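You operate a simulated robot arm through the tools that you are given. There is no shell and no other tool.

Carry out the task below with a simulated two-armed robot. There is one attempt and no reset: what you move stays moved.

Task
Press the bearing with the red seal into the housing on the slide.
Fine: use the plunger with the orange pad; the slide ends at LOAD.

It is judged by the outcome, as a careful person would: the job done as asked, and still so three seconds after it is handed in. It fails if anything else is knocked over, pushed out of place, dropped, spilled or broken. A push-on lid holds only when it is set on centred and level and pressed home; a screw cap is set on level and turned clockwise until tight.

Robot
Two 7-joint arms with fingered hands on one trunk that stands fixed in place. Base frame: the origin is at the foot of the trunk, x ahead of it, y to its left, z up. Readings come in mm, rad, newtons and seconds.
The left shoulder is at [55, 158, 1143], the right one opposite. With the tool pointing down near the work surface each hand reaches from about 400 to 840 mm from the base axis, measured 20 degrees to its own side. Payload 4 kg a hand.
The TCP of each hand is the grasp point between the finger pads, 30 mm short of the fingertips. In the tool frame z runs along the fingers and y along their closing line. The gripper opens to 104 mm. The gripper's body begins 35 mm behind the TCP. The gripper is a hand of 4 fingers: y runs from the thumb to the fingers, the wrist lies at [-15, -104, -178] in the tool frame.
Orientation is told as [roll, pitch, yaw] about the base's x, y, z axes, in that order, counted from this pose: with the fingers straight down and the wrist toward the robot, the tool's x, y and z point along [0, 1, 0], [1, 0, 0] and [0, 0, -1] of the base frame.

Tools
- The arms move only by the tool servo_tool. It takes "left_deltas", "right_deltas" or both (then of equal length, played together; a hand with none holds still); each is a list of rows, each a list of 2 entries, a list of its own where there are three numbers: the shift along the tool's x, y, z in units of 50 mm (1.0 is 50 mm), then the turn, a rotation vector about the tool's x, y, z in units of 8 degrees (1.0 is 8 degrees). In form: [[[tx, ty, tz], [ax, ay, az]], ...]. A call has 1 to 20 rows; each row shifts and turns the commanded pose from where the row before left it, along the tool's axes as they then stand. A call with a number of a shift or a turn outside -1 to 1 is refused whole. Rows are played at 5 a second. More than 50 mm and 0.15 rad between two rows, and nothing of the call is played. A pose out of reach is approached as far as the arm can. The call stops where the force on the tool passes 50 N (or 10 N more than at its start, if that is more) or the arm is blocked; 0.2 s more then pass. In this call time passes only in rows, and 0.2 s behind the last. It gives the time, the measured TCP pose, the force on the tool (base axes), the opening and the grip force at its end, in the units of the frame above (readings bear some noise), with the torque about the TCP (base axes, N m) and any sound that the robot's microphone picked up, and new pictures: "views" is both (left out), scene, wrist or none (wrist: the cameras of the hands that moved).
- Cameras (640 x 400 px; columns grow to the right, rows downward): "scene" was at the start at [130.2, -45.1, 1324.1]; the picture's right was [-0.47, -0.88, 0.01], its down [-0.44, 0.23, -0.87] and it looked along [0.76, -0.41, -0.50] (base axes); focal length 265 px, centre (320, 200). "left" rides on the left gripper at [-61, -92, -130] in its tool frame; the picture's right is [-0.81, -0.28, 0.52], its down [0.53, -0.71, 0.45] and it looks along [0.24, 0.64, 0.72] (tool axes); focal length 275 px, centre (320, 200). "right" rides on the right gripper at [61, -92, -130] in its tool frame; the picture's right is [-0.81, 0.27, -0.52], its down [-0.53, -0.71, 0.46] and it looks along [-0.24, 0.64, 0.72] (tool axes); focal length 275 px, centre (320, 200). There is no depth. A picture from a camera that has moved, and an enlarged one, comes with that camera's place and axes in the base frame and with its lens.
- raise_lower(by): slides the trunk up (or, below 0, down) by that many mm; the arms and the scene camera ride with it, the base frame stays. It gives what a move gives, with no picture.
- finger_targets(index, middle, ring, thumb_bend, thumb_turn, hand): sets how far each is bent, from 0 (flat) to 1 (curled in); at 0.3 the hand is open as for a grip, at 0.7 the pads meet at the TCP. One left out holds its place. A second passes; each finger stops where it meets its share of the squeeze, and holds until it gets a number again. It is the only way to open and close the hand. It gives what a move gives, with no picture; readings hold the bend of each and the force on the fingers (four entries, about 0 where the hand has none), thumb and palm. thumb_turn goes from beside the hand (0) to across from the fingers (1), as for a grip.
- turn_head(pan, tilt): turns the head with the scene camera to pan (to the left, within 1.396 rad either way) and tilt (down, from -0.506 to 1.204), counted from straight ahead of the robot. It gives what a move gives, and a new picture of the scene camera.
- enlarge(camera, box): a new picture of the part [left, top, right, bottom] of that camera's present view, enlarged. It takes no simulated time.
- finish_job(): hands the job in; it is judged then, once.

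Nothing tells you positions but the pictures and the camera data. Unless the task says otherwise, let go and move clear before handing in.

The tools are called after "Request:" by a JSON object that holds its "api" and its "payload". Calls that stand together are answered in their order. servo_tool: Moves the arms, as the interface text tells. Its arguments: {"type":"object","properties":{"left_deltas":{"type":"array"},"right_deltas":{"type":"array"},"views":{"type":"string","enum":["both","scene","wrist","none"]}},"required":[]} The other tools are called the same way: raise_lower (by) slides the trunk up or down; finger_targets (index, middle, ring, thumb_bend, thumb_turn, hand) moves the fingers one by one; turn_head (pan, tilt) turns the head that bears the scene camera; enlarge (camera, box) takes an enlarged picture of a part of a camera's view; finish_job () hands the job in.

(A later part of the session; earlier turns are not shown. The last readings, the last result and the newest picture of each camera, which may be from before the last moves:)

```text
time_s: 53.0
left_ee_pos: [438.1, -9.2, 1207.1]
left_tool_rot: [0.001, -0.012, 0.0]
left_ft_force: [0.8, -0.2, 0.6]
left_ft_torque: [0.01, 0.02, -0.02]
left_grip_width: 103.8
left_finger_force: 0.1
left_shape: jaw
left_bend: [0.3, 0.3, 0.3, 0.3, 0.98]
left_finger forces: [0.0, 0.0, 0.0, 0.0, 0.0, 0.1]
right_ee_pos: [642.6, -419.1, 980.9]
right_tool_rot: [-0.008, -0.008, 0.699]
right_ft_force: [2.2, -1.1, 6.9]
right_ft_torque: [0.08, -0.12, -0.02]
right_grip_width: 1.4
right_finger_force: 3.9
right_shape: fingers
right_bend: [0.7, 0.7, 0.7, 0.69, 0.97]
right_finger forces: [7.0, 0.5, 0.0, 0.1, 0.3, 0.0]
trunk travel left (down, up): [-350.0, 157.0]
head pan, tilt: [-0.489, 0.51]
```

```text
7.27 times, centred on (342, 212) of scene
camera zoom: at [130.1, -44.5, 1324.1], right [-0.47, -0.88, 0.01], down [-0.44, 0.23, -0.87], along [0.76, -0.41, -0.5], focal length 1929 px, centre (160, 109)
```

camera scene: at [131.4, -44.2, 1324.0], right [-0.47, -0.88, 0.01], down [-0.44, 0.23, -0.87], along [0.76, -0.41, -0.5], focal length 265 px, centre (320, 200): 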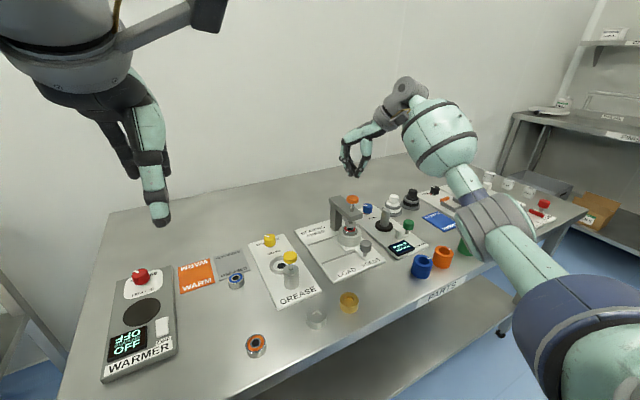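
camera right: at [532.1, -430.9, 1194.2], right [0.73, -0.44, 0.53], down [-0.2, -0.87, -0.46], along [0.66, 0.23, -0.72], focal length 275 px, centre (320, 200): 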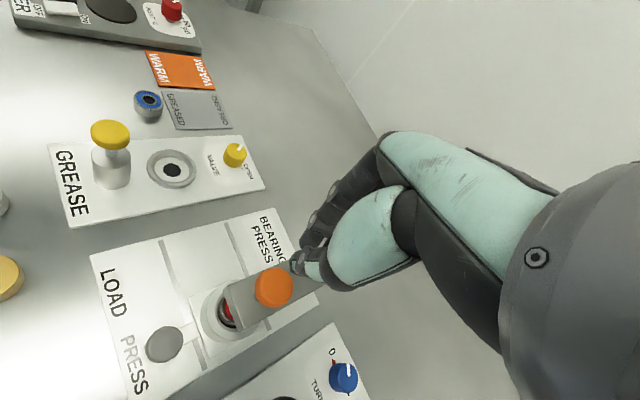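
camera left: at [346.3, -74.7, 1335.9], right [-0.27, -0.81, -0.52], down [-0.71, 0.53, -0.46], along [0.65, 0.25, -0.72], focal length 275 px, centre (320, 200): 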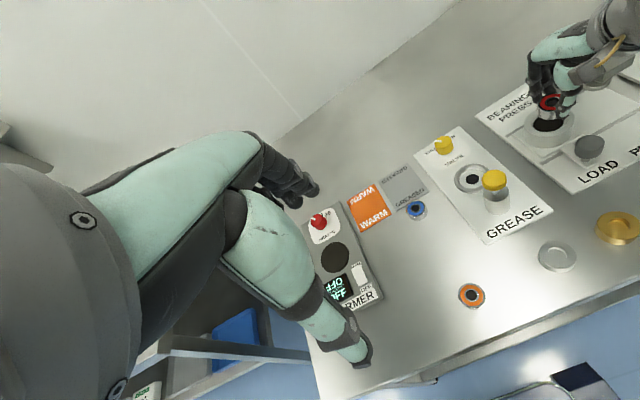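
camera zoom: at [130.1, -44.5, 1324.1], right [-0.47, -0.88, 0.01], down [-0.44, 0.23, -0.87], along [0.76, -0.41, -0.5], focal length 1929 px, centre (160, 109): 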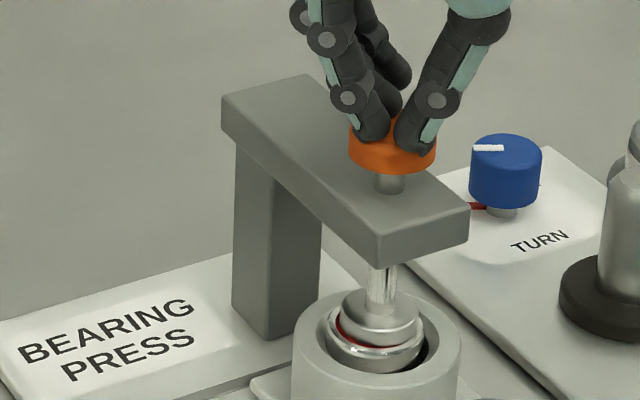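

The bearing is moving down with about 7 N. I'll keep pressing.

Request:
{"api": "servo_tool", "payload": {"right_deltas": [[[0, 0, 0.03], [0, 0, 0]], [[0, 0, 0.03], [0, 0, 0]]], "views": "none"}}

Request:
{"api": "enlarge", "payload": {"camera": "left", "box": [570, 60, 620, 110]}}

Request:
{"api": "enlarge", "payload": {"camera": "scene", "box": [312, 185, 372, 240]}}

```text
time_s: 53.6
left_ee_pos: [439.0, -10.0, 1206.9]
left_tool_rot: [0.0, -0.012, 0.0]
left_ft_force: [0.0, -0.2, 0.1]
left_ft_torque: [0.03, -0.01, 0.01]
left_grip_width: 103.8
left_finger_force: 0.0
left_shape: jaw
left_bend: [0.3, 0.3, 0.3, 0.3, 0.98]
left_finger forces: [0.0, 0.1, 0.0, 0.0, 0.1, 0.0]
right_ee_pos: [642.1, -419.3, 977.1]
right_tool_rot: [-0.009, -0.008, 0.698]
right_ft_force: [2.1, -0.1, 6.5]
right_ft_torque: [0.05, -0.1, -0.05]
right_grip_width: 1.2
right_finger_force: 4.4
right_shape: fingers
right_bend: [0.7, 0.7, 0.7, 0.7, 0.97]
right_finger forces: [7.0, 0.7, 0.0, 0.1, 0.2, 0.0]
trunk travel left (down, up): [-350.0, 157.0]
head pan, tilt: [-0.489, 0.51]
```

```text
8.00 times, centred on (595, 85) of left
camera zoom: at [345.6, -71.6, 1336.2], right [-0.27, -0.81, -0.52], down [-0.71, 0.53, -0.46], along [0.65, 0.24, -0.72], focal length 2202 px, centre (-1880, 1120)
```

zoom: 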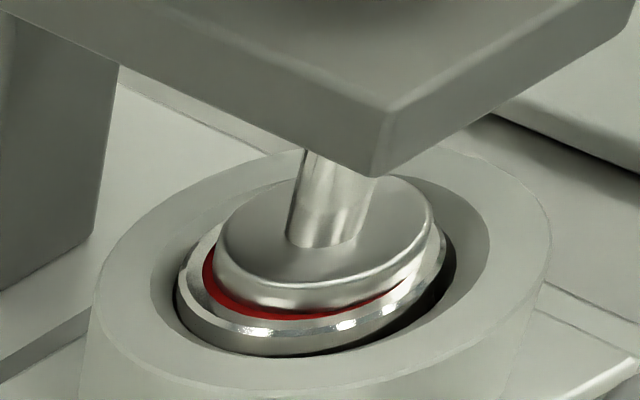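

```text
7.27 times, centred on (342, 212) of scene
camera zoom: at [130.1, -44.5, 1324.1], right [-0.47, -0.88, 0.01], down [-0.44, 0.23, -0.87], along [0.76, -0.41, -0.5], focal length 1929 px, centre (160, 109)
```

zoom: 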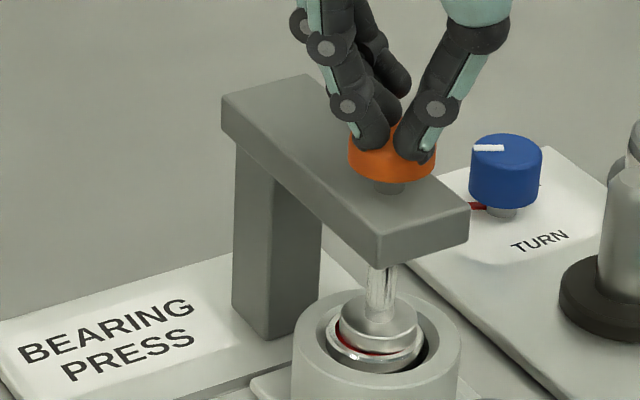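

Request:
{"api": "servo_tool", "payload": {"right_deltas": [[[0, 0, 0.03], [0, 0, 0]], [[0, 0, 0.03], [0, 0, 0]]], "views": "none"}}

Request:
{"api": "enlarge", "payload": {"camera": "left", "box": [570, 60, 620, 110]}}

Request:
{"api": "enlarge", "payload": {"camera": "scene", "box": [312, 185, 372, 240]}}

```text
time_s: 54.2
left_ee_pos: [438.5, -9.5, 1206.3]
left_tool_rot: [-0.001, -0.015, -0.001]
left_ft_force: [-0.6, 0.1, 0.8]
left_ft_torque: [0.0, -0.01, 0.02]
left_grip_width: 104.1
left_finger_force: 0.1
left_shape: jaw
left_bend: [0.3, 0.3, 0.3, 0.3, 0.98]
left_finger forces: [0.0, 0.0, 0.0, 0.0, 0.0, 0.0]
right_ee_pos: [642.9, -419.4, 975.9]
right_tool_rot: [-0.01, -0.01, 0.698]
right_ft_force: [3.8, -0.5, 12.0]
right_ft_torque: [0.04, -0.13, -0.04]
right_grip_width: 1.1
right_finger_force: 6.1
right_shape: fingers
right_bend: [0.7, 0.7, 0.7, 0.69, 0.97]
right_finger forces: [10.8, 1.0, 0.0, 0.1, 0.5, 0.1]
trunk travel left (down, up): [-350.0, 157.0]
head pan, tilt: [-0.489, 0.51]
heard: click
```

```text
8.00 times, centred on (595, 85) of left
camera zoom: at [344.9, -71.2, 1336.5], right [-0.27, -0.81, -0.52], down [-0.71, 0.53, -0.46], along [0.65, 0.24, -0.72], focal length 2202 px, centre (-1880, 1120)
```

zoom: 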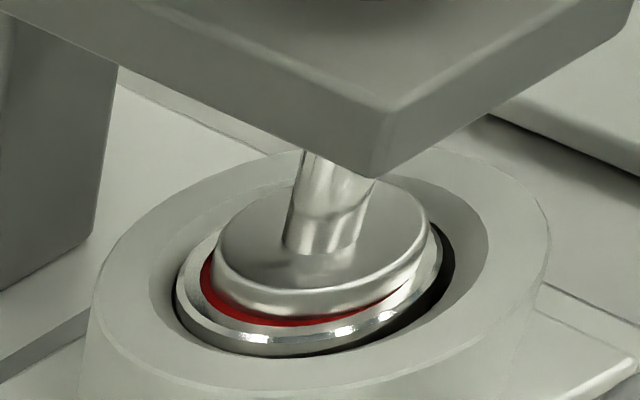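

```text
7.27 times, centred on (342, 212) of scene
camera zoom: at [129.5, -44.1, 1324.3], right [-0.47, -0.88, 0.01], down [-0.44, 0.23, -0.87], along [0.76, -0.41, -0.5], focal length 1929 px, centre (160, 109)
```

zoom: 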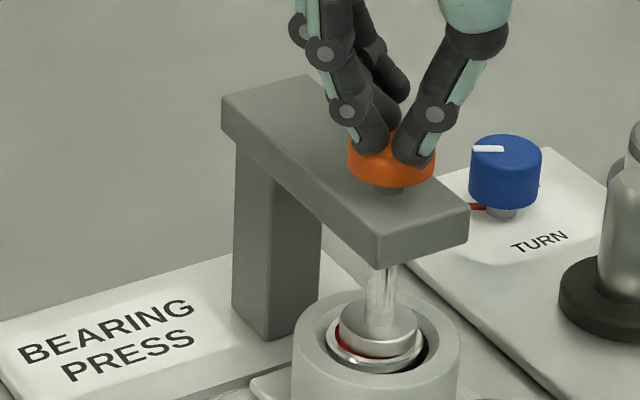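

I heard a click and the force is rising, so the bearing appears to have seated. I'll press a bit more to be sure it's home.

Request:
{"api": "servo_tool", "payload": {"right_deltas": [[[0, 0, 0.03], [0, 0, 0]], [[0, 0, 0.03], [0, 0, 0]], [[0, 0, 0], [0, 0, 0]]], "views": "none"}}

Request:
{"api": "enlarge", "payload": {"camera": "left", "box": [570, 60, 620, 110]}}

Request:
{"api": "enlarge", "payload": {"camera": "scene", "box": [312, 185, 372, 240]}}

```text
time_s: 55.0
left_ee_pos: [437.1, -8.8, 1206.9]
left_tool_rot: [0.001, -0.014, 0.0]
left_ft_force: [0.0, 1.1, -0.3]
left_ft_torque: [-0.01, 0.03, 0.0]
left_grip_width: 104.0
left_finger_force: 0.0
left_shape: jaw
left_bend: [0.3, 0.3, 0.3, 0.3, 0.98]
left_finger forces: [0.0, 0.1, 0.0, 0.1, 0.1, 0.1]
right_ee_pos: [640.9, -418.2, 974.2]
right_tool_rot: [-0.012, -0.014, 0.698]
right_ft_force: [6.5, 0.3, 27.0]
right_ft_torque: [0.17, -0.29, -0.06]
right_grip_width: 0.0
right_finger_force: 13.4
right_shape: fingers
right_bend: [0.71, 0.7, 0.7, 0.7, 0.97]
right_finger forces: [23.8, 2.6, 0.1, 0.1, 0.3, 0.1]
trunk travel left (down, up): [-350.0, 157.0]
head pan, tilt: [-0.489, 0.51]
```

```text
8.00 times, centred on (595, 85) of left
camera zoom: at [344.0, -70.1, 1336.9], right [-0.27, -0.81, -0.52], down [-0.71, 0.53, -0.47], along [0.65, 0.24, -0.72], focal length 2202 px, centre (-1880, 1120)
```

zoom: 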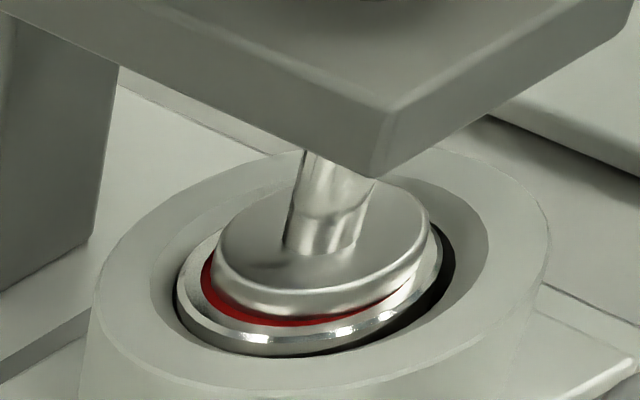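

```text
7.27 times, centred on (342, 212) of scene
camera zoom: at [128.4, -43.0, 1324.5], right [-0.47, -0.88, 0.01], down [-0.44, 0.23, -0.87], along [0.76, -0.41, -0.5], focal length 1929 px, centre (160, 109)
```

zoom: 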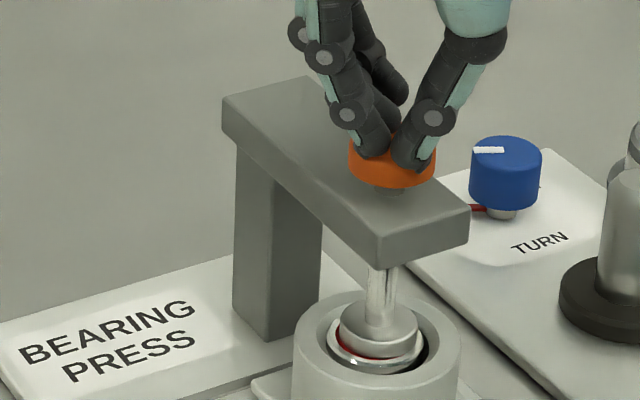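

At 27 N it no longer moves, so it is seated. I'll release upward and check that the plunger returns.

Request:
{"api": "servo_tool", "payload": {"right_deltas": [[[0, 0, -0.1], [0, 0, 0]], [[0, 0, -0.3], [0, 0, 0]], [[0, 0, -0.5], [0, 0, 0]], [[0, 0, -0.6], [0, 0, 0]], [[0, 0, -0.6], [0, 0, 0]]], "views": "both"}}

Request:
{"api": "enlarge", "payload": {"camera": "left", "box": [560, 50, 630, 120]}}

Request:
{"api": "enlarge", "payload": {"camera": "scene", "box": [312, 185, 372, 240]}}

```text
time_s: 56.2
left_ee_pos: [439.2, -8.8, 1206.0]
left_tool_rot: [0.001, -0.011, -0.001]
left_ft_force: [-0.1, 0.4, 0.5]
left_ft_torque: [-0.02, 0.02, -0.04]
left_grip_width: 103.9
left_finger_force: 0.0
left_shape: jaw
left_bend: [0.3, 0.3, 0.3, 0.3, 0.98]
left_finger forces: [0.0, 0.0, 0.0, 0.0, 0.1, 0.0]
right_ee_pos: [641.7, -421.0, 1076.3]
right_tool_rot: [-0.005, -0.007, 0.698]
right_ft_force: [-0.8, 0.8, 0.1]
right_ft_torque: [-0.03, -0.02, -0.01]
right_grip_width: 0.7
right_finger_force: 0.0
right_shape: fingers
right_bend: [0.7, 0.7, 0.7, 0.7, 0.97]
right_finger forces: [0.1, 0.0, 0.0, 0.0, 0.1, 0.1]
trunk travel left (down, up): [-350.0, 157.0]
head pan, tilt: [-0.489, 0.51]
camera scene: at [130.5, -44.4, 1324.1], right [-0.47, -0.88, 0.01], down [-0.44, 0.23, -0.87], along [0.76, -0.41, -0.5], focal length 265 px, centre (320, 200)
camera right: at [529.5, -432.2, 1206.5], right [0.73, -0.44, 0.53], down [-0.2, -0.87, -0.46], along [0.66, 0.23, -0.72], focal length 275 px, centre (320, 200)
```

scene: 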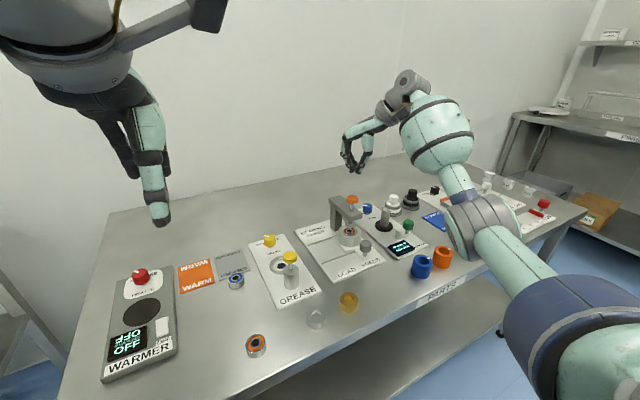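
right: 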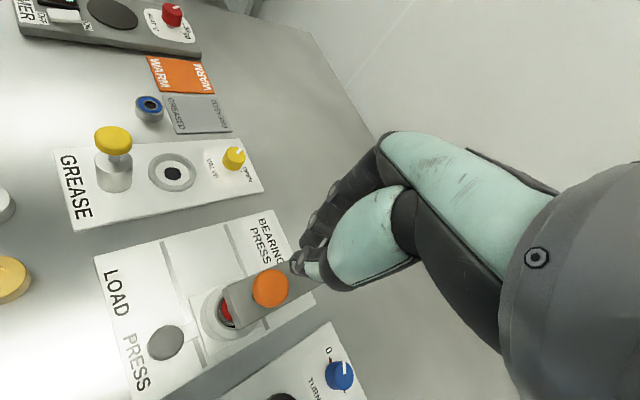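

```text
5.71 times, centred on (595, 85) of left
camera zoom: at [345.8, -71.5, 1336.2], right [-0.27, -0.81, -0.52], down [-0.71, 0.53, -0.46], along [0.65, 0.24, -0.72], focal length 1573 px, centre (-1251, 857)
```

zoom: 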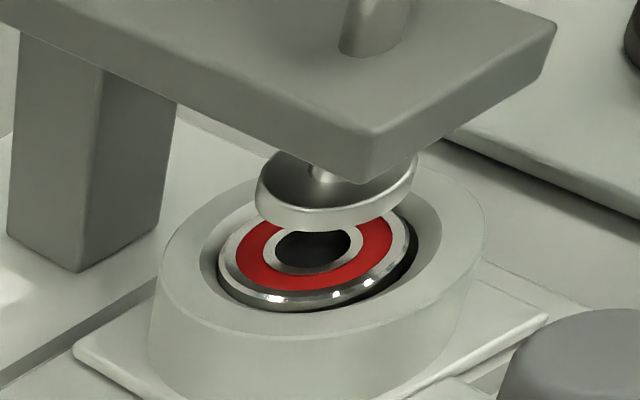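

```text
7.27 times, centred on (342, 212) of scene
camera zoom: at [130.5, -44.4, 1324.1], right [-0.47, -0.88, 0.01], down [-0.44, 0.23, -0.87], along [0.76, -0.41, -0.5], focal length 1929 px, centre (160, 109)
```

zoom: 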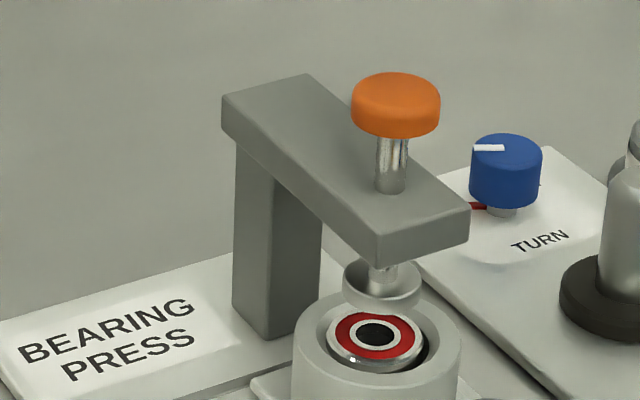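

The plunger sprang back and the bearing is down in the housing. Now I'll bring the slide back to LOAD: back off, turn the hand to about 88° yaw, set the fingers, and straddle the knob again.

Request:
{"api": "servo_tool", "payload": {"right_deltas": [[[0.374, -0.757, 0], [0, 0, 0]], [[0.374, -0.757, 0], [0, 0, 0]], [[0, 0, 0], [0, 0, -1]], [[0, 0, 0], [0, 0, -1]], [[0, 0, 0], [0, 0, -1]], [[0, 0, 0], [0, 0, -1]], [[0, 0, 0], [0, 0, -1]], [[0, 0, 0], [0, 0, -1]]], "views": "none"}}

Request:
{"api": "finger_targets", "payload": {"hand": "right", "index": 0.36, "middle": 0.36, "ring": 0.36, "thumb_bend": 0.54}}

Request:
{"api": "servo_tool", "payload": {"right_deltas": [[[0, 0, 0.8], [0, 0, 0]], [[0, 0, 0.8], [0, 0, 0]], [[0, 0, 0.8], [0, 0, 0]]], "views": "scene"}}

Request:
{"api": "enlarge", "payload": {"camera": "scene", "box": [310, 170, 430, 270]}}

Request:
{"api": "enlarge", "payload": {"camera": "left", "box": [540, 20, 640, 140]}}

```text
time_s: 58.0
left_ee_pos: [439.8, -9.5, 1206.9]
left_tool_rot: [0.001, -0.012, 0.0]
left_ft_force: [0.0, -0.1, 0.3]
left_ft_torque: [0.01, -0.01, 0.04]
left_grip_width: 104.0
left_finger_force: 0.0
left_shape: jaw
left_bend: [0.3, 0.3, 0.3, 0.3, 0.98]
left_finger forces: [0.0, 0.0, 0.1, 0.1, 0.0, 0.0]
right_ee_pos: [559.9, -441.4, 1076.5]
right_tool_rot: [-0.009, 0.0, 1.538]
right_ft_force: [-0.1, -0.1, 0.5]
right_ft_torque: [-0.03, -0.01, 0.04]
right_grip_width: 0.9
right_finger_force: 0.0
right_shape: fingers
right_bend: [0.7, 0.7, 0.7, 0.7, 0.97]
right_finger forces: [0.0, 0.1, 0.1, 0.0, 0.0, 0.1]
trunk travel left (down, up): [-350.0, 157.0]
head pan, tilt: [-0.489, 0.51]
```

```text
time_s: 59.0
left_ee_pos: [439.2, -8.9, 1206.4]
left_tool_rot: [0.002, -0.011, 0.0]
left_ft_force: [0.4, 0.1, 0.2]
left_ft_torque: [0.0, -0.02, -0.02]
left_grip_width: 103.9
left_finger_force: 0.0
left_shape: jaw
left_bend: [0.3, 0.3, 0.3, 0.3, 0.98]
left_finger forces: [0.0, 0.0, 0.1, 0.0, 0.0, 0.0]
right_ee_pos: [560.3, -441.2, 1074.9]
right_tool_rot: [-0.011, 0.001, 1.534]
right_ft_force: [0.4, -0.2, 0.1]
right_ft_torque: [0.0, -0.02, -0.03]
right_grip_width: 64.7
right_finger_force: 0.0
right_shape: fingers
right_bend: [0.36, 0.36, 0.36, 0.54, 0.97]
right_finger forces: [0.1, 0.1, 0.0, 0.0, 0.0, 0.0]
trunk travel left (down, up): [-350.0, 157.0]
head pan, tilt: [-0.489, 0.51]
```

```text
time_s: 59.8
left_ee_pos: [438.6, -10.0, 1206.2]
left_tool_rot: [0.003, -0.012, 0.0]
left_ft_force: [-0.5, 0.0, -0.6]
left_ft_torque: [-0.01, -0.02, -0.03]
left_grip_width: 103.8
left_finger_force: 0.1
left_shape: jaw
left_bend: [0.3, 0.3, 0.3, 0.3, 0.98]
left_finger forces: [0.1, 0.0, 0.1, 0.0, 0.1, 0.1]
right_ee_pos: [561.8, -441.2, 955.1]
right_tool_rot: [-0.01, 0.0, 1.536]
right_ft_force: [0.9, -0.3, 0.0]
right_ft_torque: [0.02, -0.01, -0.01]
right_grip_width: 64.8
right_finger_force: 0.3
right_shape: fingers
right_bend: [0.36, 0.36, 0.36, 0.54, 0.97]
right_finger forces: [0.1, 0.1, 0.1, 0.1, 0.1, 0.0]
trunk travel left (down, up): [-350.0, 157.0]
head pan, tilt: [-0.489, 0.51]
camera scene: at [131.0, -45.5, 1324.0], right [-0.47, -0.88, 0.01], down [-0.44, 0.23, -0.87], along [0.76, -0.41, -0.5], focal length 265 px, centre (320, 200)
```

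scene: 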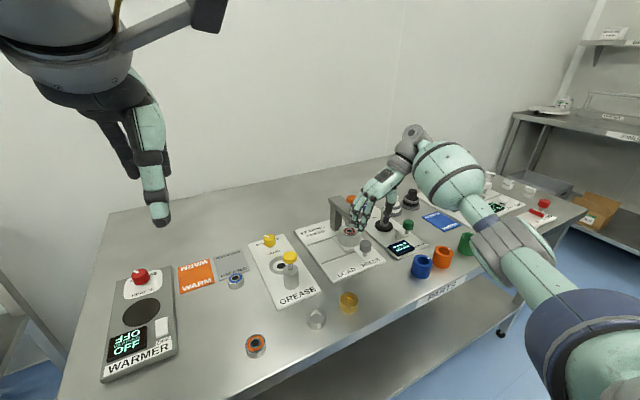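

```text
4.00 times, centred on (370, 220) of scene
camera zoom: at [131.0, -45.5, 1324.0], right [-0.47, -0.88, 0.01], down [-0.44, 0.23, -0.87], along [0.76, -0.41, -0.5], focal length 1061 px, centre (120, 120)
```

zoom: 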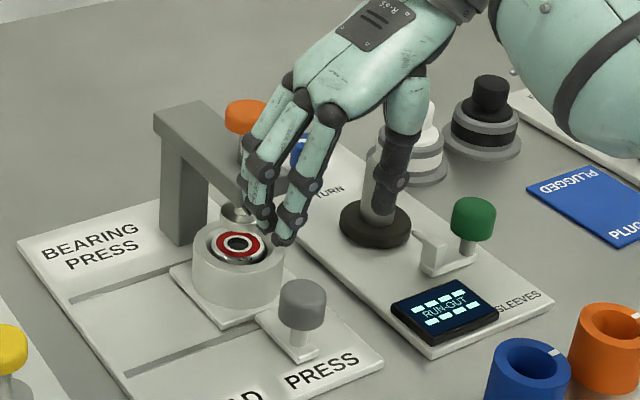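

```text
3.33 times, centred on (590, 80) of left
camera zoom: at [346.5, -72.6, 1335.9], right [-0.27, -0.81, -0.52], down [-0.71, 0.53, -0.46], along [0.65, 0.24, -0.72], focal length 918 px, centre (-580, 600)
```

zoom: 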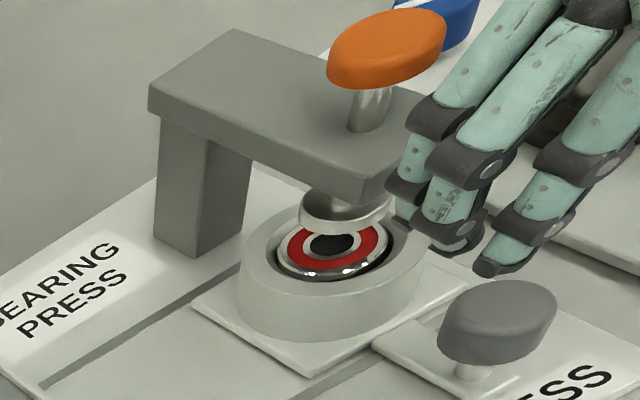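

The fingers clear the beam and bracket the knob. I'll descend to knob height.

Request:
{"api": "servo_tool", "payload": {"right_deltas": [[[0, 0, 0.6], [0, 0, 0]], [[0, 0, 0.6], [0, 0, 0]], [[0, 0, 0.44], [0, 0, 0]]], "views": "none"}}

Request:
{"api": "enlarge", "payload": {"camera": "scene", "box": [310, 190, 410, 280]}}

Request:
{"api": "enlarge", "payload": {"camera": "left", "box": [540, 40, 640, 160]}}

```text
time_s: 60.6
left_ee_pos: [439.7, -9.7, 1205.9]
left_tool_rot: [0.002, -0.012, -0.001]
left_ft_force: [-0.3, -0.2, 0.4]
left_ft_torque: [0.0, -0.02, 0.0]
left_grip_width: 104.0
left_finger_force: 0.1
left_shape: jaw
left_bend: [0.3, 0.3, 0.3, 0.3, 0.98]
left_finger forces: [0.0, 0.0, 0.1, 0.0, 0.1, 0.0]
right_ee_pos: [562.1, -440.0, 872.1]
right_tool_rot: [-0.012, 0.001, 1.537]
right_ft_force: [0.3, 0.3, 0.0]
right_ft_torque: [0.0, -0.02, 0.01]
right_grip_width: 64.8
right_finger_force: 0.0
right_shape: fingers
right_bend: [0.36, 0.36, 0.36, 0.54, 0.97]
right_finger forces: [0.0, 0.0, 0.0, 0.0, 0.0, 0.0]
trunk travel left (down, up): [-350.0, 157.0]
head pan, tilt: [-0.489, 0.51]
```

```text
4.44 times, centred on (360, 235) of scene
camera zoom: at [130.8, -45.1, 1324.0], right [-0.47, -0.88, 0.01], down [-0.44, 0.23, -0.87], along [0.76, -0.41, -0.5], focal length 1179 px, centre (142, 44)
```

zoom: 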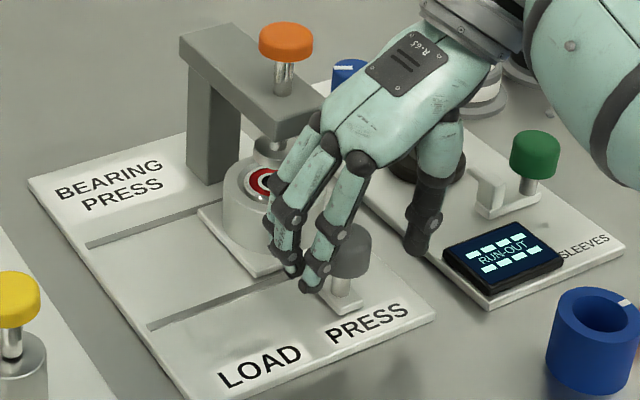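

```text
3.33 times, centred on (590, 100) of left
camera zoom: at [346.2, -72.2, 1336.0], right [-0.27, -0.81, -0.52], down [-0.71, 0.53, -0.46], along [0.65, 0.24, -0.72], focal length 918 px, centre (-580, 533)
```

zoom: 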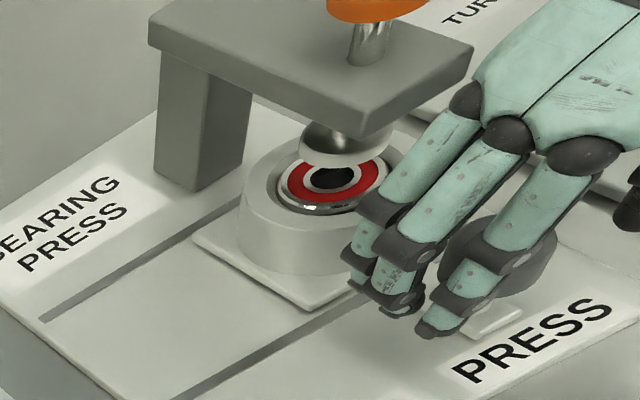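

The knob is bracketed again with no contact. I'll move toward +y so the thumb pushes the slide back to LOAD.

Request:
{"api": "servo_tool", "payload": {"right_deltas": [[[0, 0.15, 0], [0, 0, 0]], [[0, 0.15, 0], [0, 0, 0]], [[0, 0.15, 0], [0, 0, 0]], [[0, 0.15, 0], [0, 0, 0]], [[0, 0.15, 0], [0, 0, 0]], [[0, 0.15, 0], [0, 0, 0]]], "views": "none"}}

Request:
{"api": "enlarge", "payload": {"camera": "scene", "box": [290, 190, 410, 290]}}

Request:
{"api": "enlarge", "payload": {"camera": "left", "box": [520, 40, 640, 160]}}

```text
time_s: 62.0
left_ee_pos: [439.4, -9.2, 1206.0]
left_tool_rot: [0.001, -0.011, 0.001]
left_ft_force: [0.6, 0.3, -0.1]
left_ft_torque: [0.01, 0.01, -0.01]
left_grip_width: 104.0
left_finger_force: 0.0
left_shape: jaw
left_bend: [0.3, 0.3, 0.3, 0.3, 0.98]
left_finger forces: [0.0, 0.0, 0.0, 0.1, 0.1, 0.0]
right_ee_pos: [563.5, -395.0, 873.5]
right_tool_rot: [-0.009, -0.002, 1.538]
right_ft_force: [-0.6, -0.2, 0.4]
right_ft_torque: [-0.01, 0.04, 0.01]
right_grip_width: 65.5
right_finger_force: 0.3
right_shape: fingers
right_bend: [0.36, 0.36, 0.36, 0.54, 0.97]
right_finger forces: [0.1, 0.0, 0.1, 0.1, 0.6, 0.0]
trunk travel left (down, up): [-350.0, 157.0]
head pan, tilt: [-0.489, 0.51]
```

```text
4.00 times, centred on (350, 240) of scene
camera zoom: at [130.7, -44.6, 1324.1], right [-0.47, -0.88, 0.01], down [-0.44, 0.23, -0.87], along [0.76, -0.41, -0.5], focal length 1061 px, centre (200, 40)
```

zoom: 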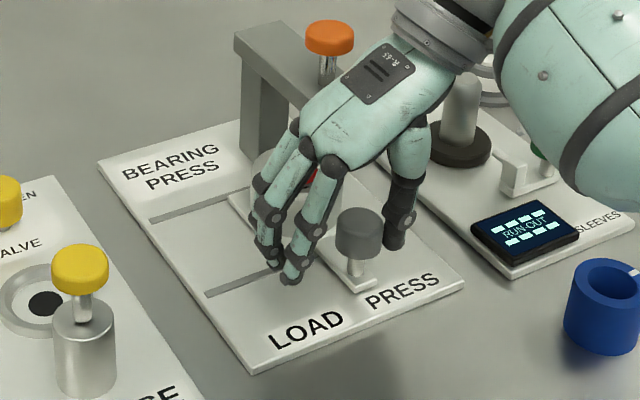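

```text
3.33 times, centred on (580, 100) of left
camera zoom: at [346.1, -71.7, 1336.1], right [-0.27, -0.81, -0.52], down [-0.71, 0.53, -0.46], along [0.65, 0.24, -0.72], focal length 918 px, centre (-547, 533)
```

zoom: 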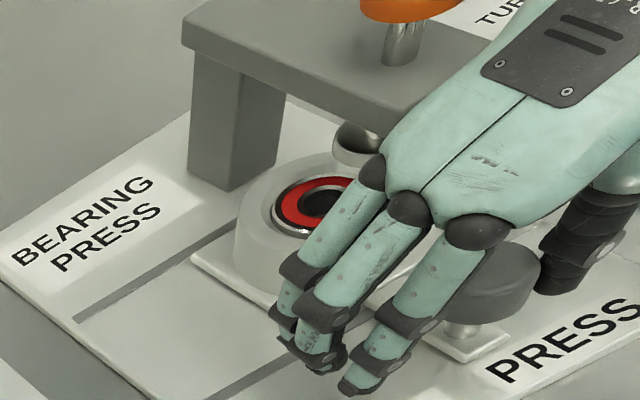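

Request:
{"api": "servo_tool", "payload": {"right_deltas": [[[0, 0.15, 0], [0, 0, 0]], [[0, 0.15, 0], [0, 0, 0]], [[0, 0.15, 0], [0, 0, 0]], [[0, 0.15, 0], [0, 0, 0]], [[0, 0.1, 0], [0, 0, 0]]], "views": "none"}}

Request:
{"api": "enlarge", "payload": {"camera": "scene", "box": [280, 190, 400, 290]}}

Request:
{"api": "enlarge", "payload": {"camera": "left", "box": [500, 40, 640, 160]}}

```text
time_s: 63.2
left_ee_pos: [439.0, -11.3, 1206.2]
left_tool_rot: [0.002, -0.012, 0.001]
left_ft_force: [-0.2, -0.3, -0.8]
left_ft_torque: [0.02, -0.01, 0.01]
left_grip_width: 104.0
left_finger_force: 0.1
left_shape: jaw
left_bend: [0.3, 0.3, 0.3, 0.3, 0.98]
left_finger forces: [0.1, 0.1, 0.1, 0.1, 0.1, 0.0]
right_ee_pos: [563.4, -360.2, 872.2]
right_tool_rot: [-0.009, 0.0, 1.537]
right_ft_force: [-1.2, -1.2, 0.5]
right_ft_torque: [-0.08, 0.04, -0.05]
right_grip_width: 67.1
right_finger_force: 1.0
right_shape: fingers
right_bend: [0.36, 0.36, 0.36, 0.53, 0.97]
right_finger forces: [0.1, 0.0, 0.1, 0.0, 1.7, 0.0]
trunk travel left (down, up): [-350.0, 157.0]
head pan, tilt: [-0.489, 0.51]
```

```text
4.00 times, centred on (340, 240) of scene
camera zoom: at [130.5, -45.1, 1324.1], right [-0.47, -0.88, 0.01], down [-0.44, 0.23, -0.87], along [0.76, -0.41, -0.5], focal length 1061 px, centre (240, 40)
```

zoom: 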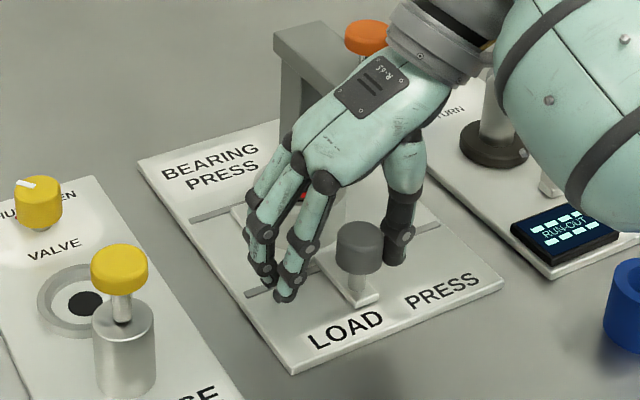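

```text
3.33 times, centred on (570, 100) of left
camera zoom: at [345.9, -72.2, 1336.1], right [-0.27, -0.81, -0.52], down [-0.71, 0.53, -0.46], along [0.65, 0.24, -0.72], focal length 918 px, centre (-513, 533)
```

zoom: 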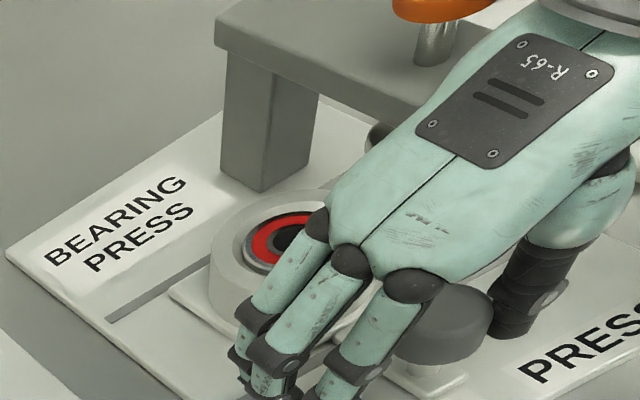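

About 20 mm remain to LOAD. I'll continue with smaller steps until the stop.

Request:
{"api": "servo_tool", "payload": {"right_deltas": [[[0, 0.12, 0], [0, 0, 0]], [[0, 0.12, 0], [0, 0, 0]], [[0, 0.1, 0], [0, 0, 0]], [[0, 0.06, 0], [0, 0, 0]]], "views": "none"}}

Request:
{"api": "enlarge", "payload": {"camera": "scene", "box": [280, 190, 400, 290]}}

Request:
{"api": "enlarge", "payload": {"camera": "left", "box": [480, 40, 640, 180]}}

```text
time_s: 64.2
left_ee_pos: [438.9, -10.0, 1206.1]
left_tool_rot: [0.0, -0.013, -0.001]
left_ft_force: [0.5, 0.8, 0.7]
left_ft_torque: [0.0, -0.02, 0.0]
left_grip_width: 104.2
left_finger_force: 0.0
left_shape: jaw
left_bend: [0.3, 0.3, 0.3, 0.3, 0.98]
left_finger forces: [0.1, 0.0, 0.0, 0.1, 0.0, 0.1]
right_ee_pos: [564.5, -339.9, 872.5]
right_tool_rot: [-0.012, -0.001, 1.534]
right_ft_force: [-0.6, 0.8, 0.0]
right_ft_torque: [-0.02, -0.01, -0.02]
right_grip_width: 65.4
right_finger_force: 0.0
right_shape: fingers
right_bend: [0.36, 0.36, 0.36, 0.54, 0.97]
right_finger forces: [0.1, 0.0, 0.0, 0.0, 0.6, 0.0]
trunk travel left (down, up): [-350.0, 157.0]
head pan, tilt: [-0.489, 0.51]
```

```text
4.00 times, centred on (340, 240) of scene
camera zoom: at [130.5, -45.0, 1324.1], right [-0.47, -0.88, 0.01], down [-0.44, 0.23, -0.87], along [0.76, -0.41, -0.5], focal length 1061 px, centre (240, 40)
```

zoom: 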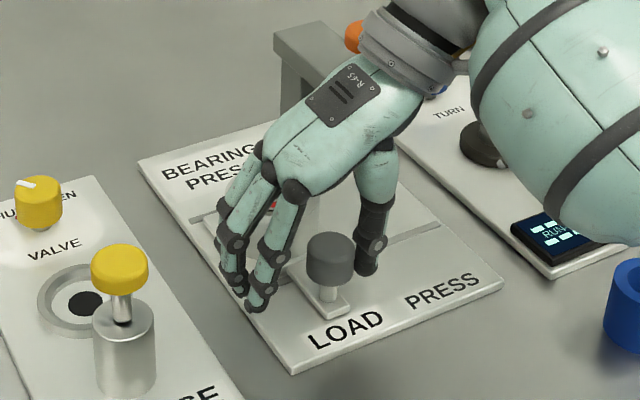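

```text
2.86 times, centred on (560, 110) of left
camera zoom: at [345.9, -72.1, 1336.1], right [-0.27, -0.81, -0.52], down [-0.71, 0.53, -0.46], along [0.65, 0.24, -0.72], focal length 786 px, centre (-366, 457)
```

zoom: 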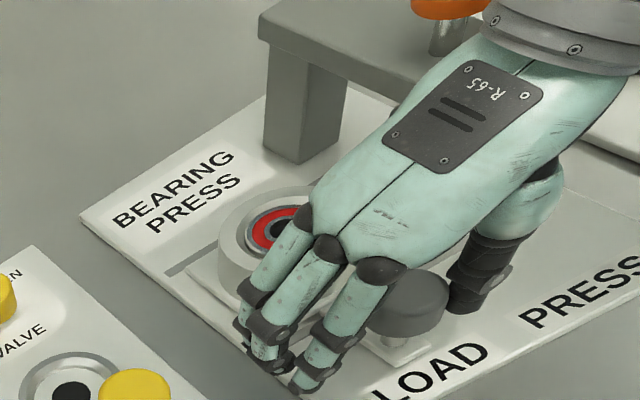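

The knob is back at its original LOAD position in the picture. I'll push lightly a little more to confirm the stop.

Request:
{"api": "servo_tool", "payload": {"right_deltas": [[[0, 0.04, 0], [0, 0, 0]], [[0, 0.04, 0], [0, 0, 0]]], "views": "none"}}

```text
time_s: 64.8
left_ee_pos: [438.2, -9.7, 1205.5]
left_tool_rot: [0.003, -0.012, 0.0]
left_ft_force: [-0.2, 0.1, 0.3]
left_ft_torque: [0.01, 0.0, -0.02]
left_grip_width: 103.9
left_finger_force: 0.2
left_shape: jaw
left_bend: [0.3, 0.3, 0.3, 0.3, 0.98]
left_finger forces: [0.0, 0.1, 0.0, 0.1, 0.1, 0.0]
right_ee_pos: [564.7, -335.4, 873.6]
right_tool_rot: [-0.011, 0.001, 1.537]
right_ft_force: [-1.0, -2.8, 1.2]
right_ft_torque: [-0.04, 0.03, -0.01]
right_grip_width: 67.8
right_finger_force: 1.5
right_shape: fingers
right_bend: [0.36, 0.36, 0.36, 0.52, 0.97]
right_finger forces: [0.0, 0.0, 0.1, 0.0, 2.7, 0.1]
trunk travel left (down, up): [-350.0, 157.0]
head pan, tilt: [-0.489, 0.51]
```

Request:
{"api": "servo_tool", "payload": {"right_deltas": [[[0, 0.04, 0], [0, 0, 0]], [[0, 0.04, 0], [0, 0, 0]]], "views": "none"}}

Request:
{"api": "enlarge", "payload": {"camera": "scene", "box": [280, 190, 400, 290]}}

```text
time_s: 65.4
left_ee_pos: [439.0, -11.8, 1206.5]
left_tool_rot: [0.002, -0.013, 0.0]
left_ft_force: [0.0, 0.4, 0.2]
left_ft_torque: [0.03, -0.04, 0.03]
left_grip_width: 103.6
left_finger_force: 0.1
left_shape: jaw
left_bend: [0.3, 0.3, 0.3, 0.3, 0.98]
left_finger forces: [0.0, 0.1, 0.0, 0.0, 0.0, 0.0]
right_ee_pos: [564.3, -332.7, 872.4]
right_tool_rot: [-0.013, 0.0, 1.535]
right_ft_force: [-1.3, -5.4, 0.7]
right_ft_torque: [-0.1, 0.03, -0.06]
right_grip_width: 70.9
right_finger_force: 1.9
right_shape: fingers
right_bend: [0.36, 0.36, 0.36, 0.5, 0.97]
right_finger forces: [0.0, 0.1, 0.0, 0.1, 4.4, 0.0]
trunk travel left (down, up): [-350.0, 157.0]
head pan, tilt: [-0.489, 0.51]
```

```text
4.00 times, centred on (340, 240) of scene
camera zoom: at [130.3, -45.7, 1324.1], right [-0.47, -0.88, 0.01], down [-0.44, 0.23, -0.87], along [0.76, -0.41, -0.5], focal length 1061 px, centre (240, 40)
```

zoom: 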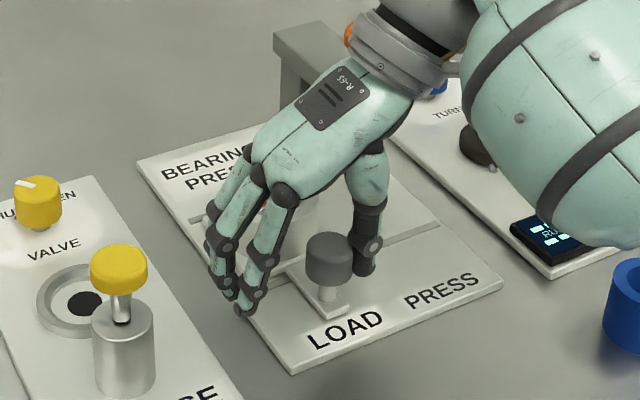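

The slide is against its LOAD stop (5 N without moving). I'll back the thumb off, rise straight up, and inspect the result.

Request:
{"api": "servo_tool", "payload": {"right_deltas": [[[0, -0.15, 0], [0, 0, 0]], [[0, -0.15, 0], [0, 0, 0]], [[0, 0, -0.3], [0, 0, 0]], [[0, 0, -0.6], [0, 0, 0]], [[0, 0, -0.8], [0, 0, 0]], [[0, 0, -0.8], [0, 0, 0]], [[0, -0.3, -0.8], [0, 0, 0]]], "views": "scene"}}

Request:
{"api": "enlarge", "payload": {"camera": "scene", "box": [290, 190, 400, 280]}}

Request:
{"api": "enlarge", "payload": {"camera": "scene", "box": [312, 226, 344, 246]}}

Request:
{"api": "enlarge", "payload": {"camera": "left", "box": [520, 100, 584, 140]}}

```text
time_s: 67.0
left_ee_pos: [437.9, -10.6, 1206.5]
left_tool_rot: [0.0, -0.015, 0.0]
left_ft_force: [0.3, 0.1, -0.3]
left_ft_torque: [-0.02, 0.0, 0.04]
left_grip_width: 103.9
left_finger_force: 0.0
left_shape: jaw
left_bend: [0.3, 0.3, 0.3, 0.3, 0.98]
left_finger forces: [0.0, 0.0, 0.0, 0.1, 0.0, 0.0]
right_ee_pos: [562.2, -362.0, 1039.1]
right_tool_rot: [-0.01, 0.0, 1.536]
right_ft_force: [-0.3, -0.1, -0.4]
right_ft_torque: [-0.02, 0.0, 0.0]
right_grip_width: 65.3
right_finger_force: 0.0
right_shape: fingers
right_bend: [0.36, 0.36, 0.36, 0.54, 0.97]
right_finger forces: [0.1, 0.1, 0.0, 0.0, 0.1, 0.0]
trunk travel left (down, up): [-350.0, 157.0]
head pan, tilt: [-0.489, 0.51]
camera scene: at [129.8, -45.5, 1324.1], right [-0.47, -0.88, 0.01], down [-0.44, 0.23, -0.87], along [0.76, -0.41, -0.5], focal length 265 px, centre (320, 200)
```

scene: 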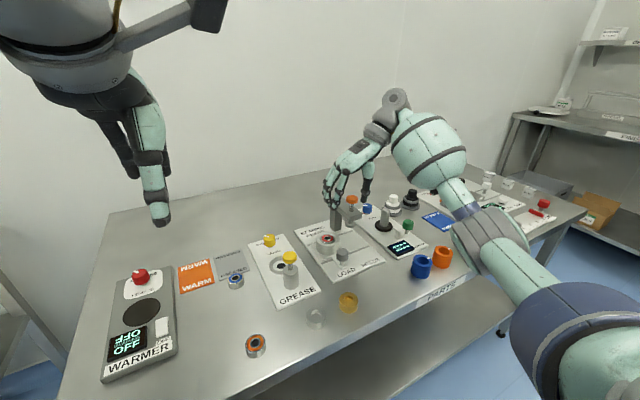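

```text
4.44 times, centred on (345, 235) of scene
camera zoom: at [129.8, -45.5, 1324.1], right [-0.47, -0.88, 0.01], down [-0.44, 0.23, -0.87], along [0.76, -0.41, -0.5], focal length 1179 px, centre (209, 44)
```

zoom: 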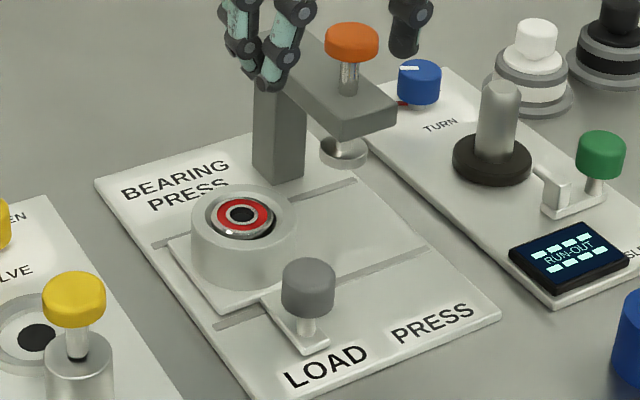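

```text
16.00 times, centred on (328, 236) of scene
camera zoom: at [129.8, -45.5, 1324.1], right [-0.47, -0.88, 0.01], down [-0.44, 0.23, -0.87], along [0.76, -0.41, -0.5], focal length 4244 px, centre (192, -376)
```

zoom: 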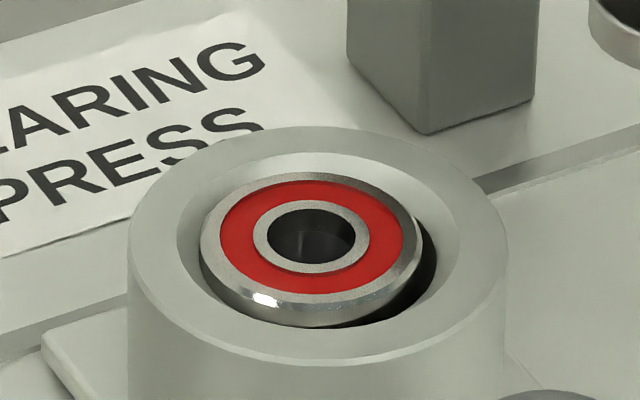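

```text
10.00 times, centred on (552, 120) of left
camera zoom: at [345.1, -72.5, 1336.4], right [-0.27, -0.81, -0.52], down [-0.71, 0.53, -0.46], along [0.65, 0.24, -0.72], focal length 2753 px, centre (-2000, 1000)
```

zoom: 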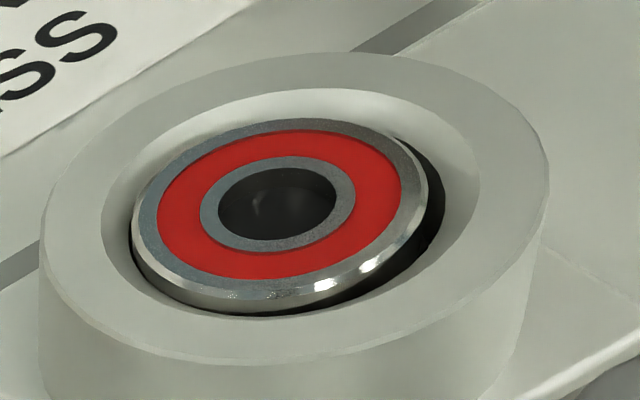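

The slide is at LOAD and the bearing is down in the housing. I'll look closer to judge how level and deep it sits.

Request:
{"api": "enlarge", "payload": {"camera": "scene", "box": [320, 234, 336, 244]}}

Request:
{"api": "enlarge", "payload": {"camera": "left", "box": [530, 108, 568, 134]}}

Request:
{"api": "turn_head", "payload": {"pan": -0.489, "tilt": 0.6}}

```text
16.00 times, centred on (328, 239) of scene
camera zoom: at [129.8, -45.5, 1324.1], right [-0.47, -0.88, 0.01], down [-0.44, 0.23, -0.87], along [0.76, -0.41, -0.5], focal length 4244 px, centre (192, -424)
```

zoom: 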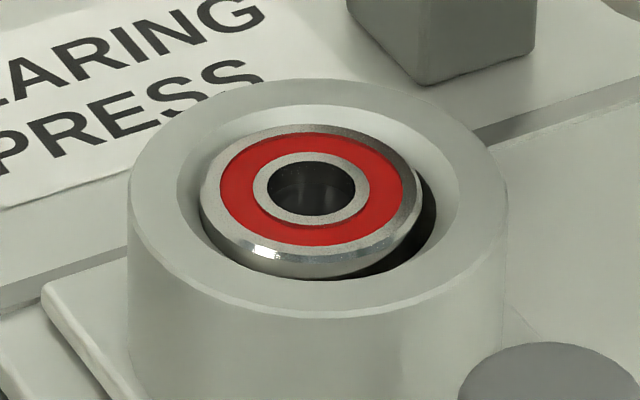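

```text
15.38 times, centred on (549, 121) of left
camera zoom: at [345.1, -72.5, 1336.4], right [-0.27, -0.81, -0.52], down [-0.71, 0.53, -0.46], along [0.65, 0.24, -0.72], focal length 4235 px, centre (-3203, 1415)
```

zoom: 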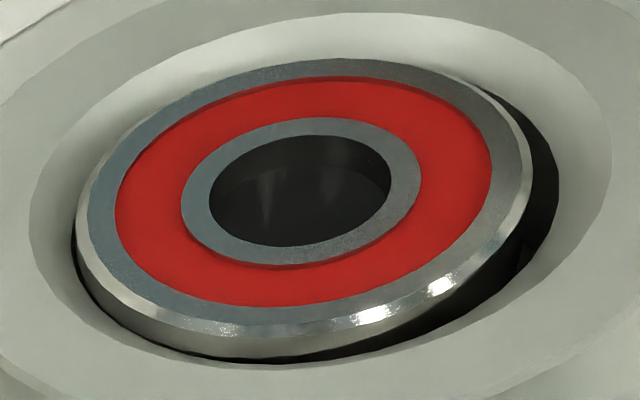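

```text
time_s: 67.7
left_ee_pos: [439.3, -8.9, 1206.3]
left_tool_rot: [0.002, -0.011, -0.002]
left_ft_force: [0.3, -0.8, -0.2]
left_ft_torque: [0.01, 0.02, -0.01]
left_grip_width: 104.0
left_finger_force: 0.1
left_shape: jaw
left_bend: [0.3, 0.3, 0.3, 0.3, 0.98]
left_finger forces: [0.1, 0.1, 0.0, 0.1, 0.0, 0.0]
right_ee_pos: [562.5, -360.7, 1038.6]
right_tool_rot: [-0.01, 0.0, 1.536]
right_ft_force: [-0.5, 0.1, 0.4]
right_ft_torque: [-0.03, -0.01, 0.02]
right_grip_width: 65.4
right_finger_force: 0.0
right_shape: fingers
right_bend: [0.36, 0.36, 0.36, 0.54, 0.97]
right_finger forces: [0.1, 0.1, 0.0, 0.0, 0.0, 0.1]
trunk travel left (down, up): [-350.0, 157.0]
head pan, tilt: [-0.489, 0.6]
camera scene: at [128.4, -43.9, 1316.0], right [-0.47, -0.88, 0.01], down [-0.51, 0.27, -0.82], along [0.72, -0.39, -0.57], focal length 265 px, centre (320, 200)
```

scene: 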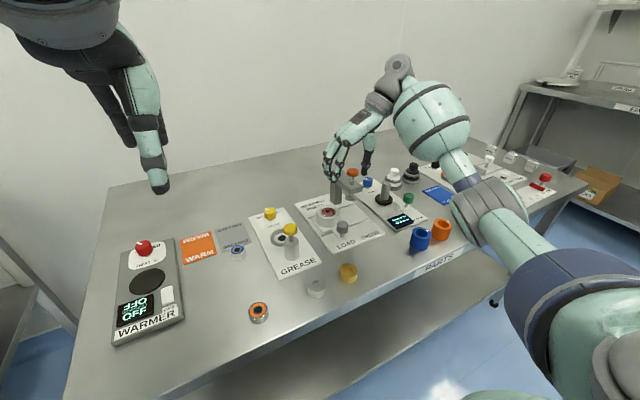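

The bearing is level in the bore and the slide is at LOAD. I'll retract the right hand well clear and take a final look at the whole bench.

Request:
{"api": "servo_tool", "payload": {"right_deltas": [[[0, 0, -0.8], [0, 0, 0]], [[0, 0, -0.8], [0, 0, 0]], [[0.5, 0, -0.4], [0, 0, 1]], [[0.5, 0, 0], [0, 0, 1]], [[0, -0.5, 0], [0, 0, 1]], [[0, -0.5, 0], [0, 0, 1]], [[0, -0.5, 0], [0, 0, 1]], [[0, -0.5, 0], [0, 0, 1]]], "views": "both"}}

Request:
{"api": "enlarge", "payload": {"camera": "scene", "box": [220, 160, 460, 310]}}

Request:
{"api": "enlarge", "payload": {"camera": "left", "box": [380, 40, 640, 310]}}

Request:
{"api": "enlarge", "payload": {"camera": "scene", "box": [312, 200, 344, 224]}}

```text
time_s: 69.5
left_ee_pos: [437.9, -10.5, 1206.9]
left_tool_rot: [0.002, -0.015, -0.002]
left_ft_force: [0.2, 0.6, -0.9]
left_ft_torque: [0.03, 0.0, -0.06]
left_grip_width: 104.0
left_finger_force: 0.2
left_shape: jaw
left_bend: [0.3, 0.3, 0.3, 0.3, 0.98]
left_finger forces: [0.0, 0.0, 0.0, 0.0, 0.0, 0.0]
right_ee_pos: [462.4, -443.0, 1137.9]
right_tool_rot: [-0.007, -0.007, 0.695]
right_ft_force: [-0.4, -0.2, 0.6]
right_ft_torque: [-0.01, -0.02, -0.02]
right_grip_width: 65.3
right_finger_force: 0.0
right_shape: fingers
right_bend: [0.36, 0.36, 0.36, 0.54, 0.97]
right_finger forces: [0.0, 0.0, 0.0, 0.0, 0.0, 0.0]
trunk travel left (down, up): [-350.0, 157.0]
head pan, tilt: [-0.489, 0.6]
camera scene: at [126.9, -44.5, 1316.1], right [-0.47, -0.88, 0.01], down [-0.51, 0.27, -0.82], along [0.72, -0.39, -0.57], focal length 265 px, centre (320, 200)
camera right: at [350.1, -454.3, 1267.6], right [0.72, -0.45, 0.53], down [-0.2, -0.87, -0.46], along [0.66, 0.23, -0.72], focal length 275 px, centre (320, 200)
```

scene: 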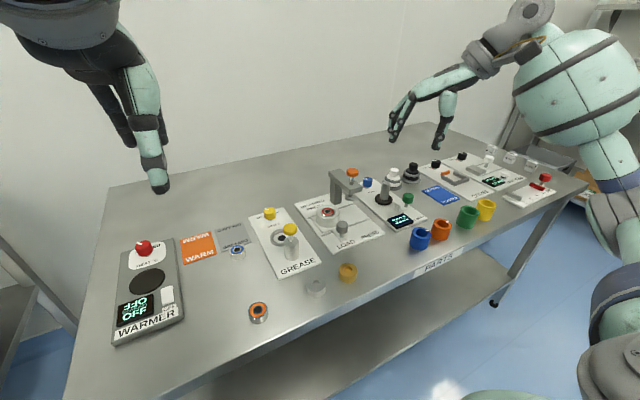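
right: 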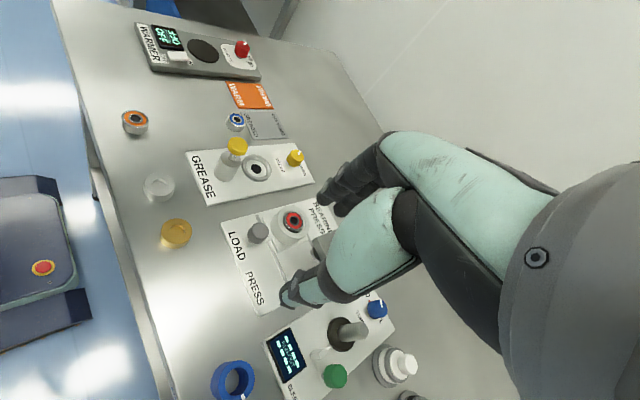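

```text
2.67 times, centred on (340, 235) of scene
camera zoom: at [126.9, -44.5, 1316.1], right [-0.47, -0.88, 0.01], down [-0.51, 0.27, -0.82], along [0.72, -0.39, -0.57], focal length 707 px, centre (267, 107)
```

zoom: 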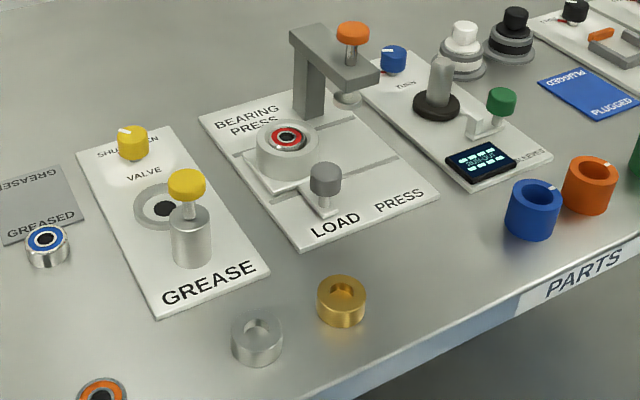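

```text
1.48 times, centred on (510, 175) of left
camera zoom: at [344.6, -72.8, 1336.4], right [-0.27, -0.81, -0.52], down [-0.71, 0.53, -0.46], along [0.65, 0.24, -0.72], focal length 408 px, centre (38, 237)
```

zoom: 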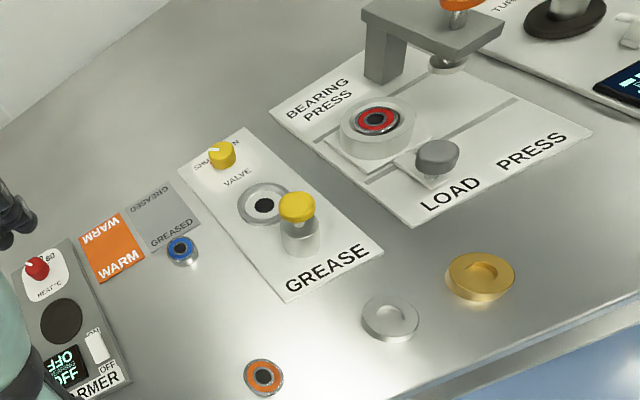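

```text
16.00 times, centred on (328, 212) of scene
camera zoom: at [126.9, -44.5, 1316.1], right [-0.47, -0.88, 0.01], down [-0.51, 0.27, -0.82], along [0.72, -0.39, -0.57], focal length 4244 px, centre (192, 8)
```

zoom: 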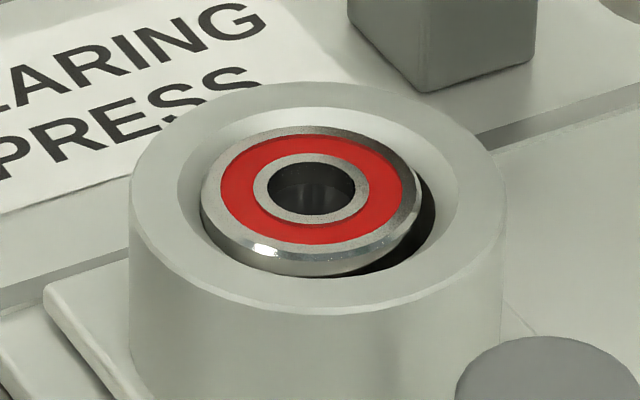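

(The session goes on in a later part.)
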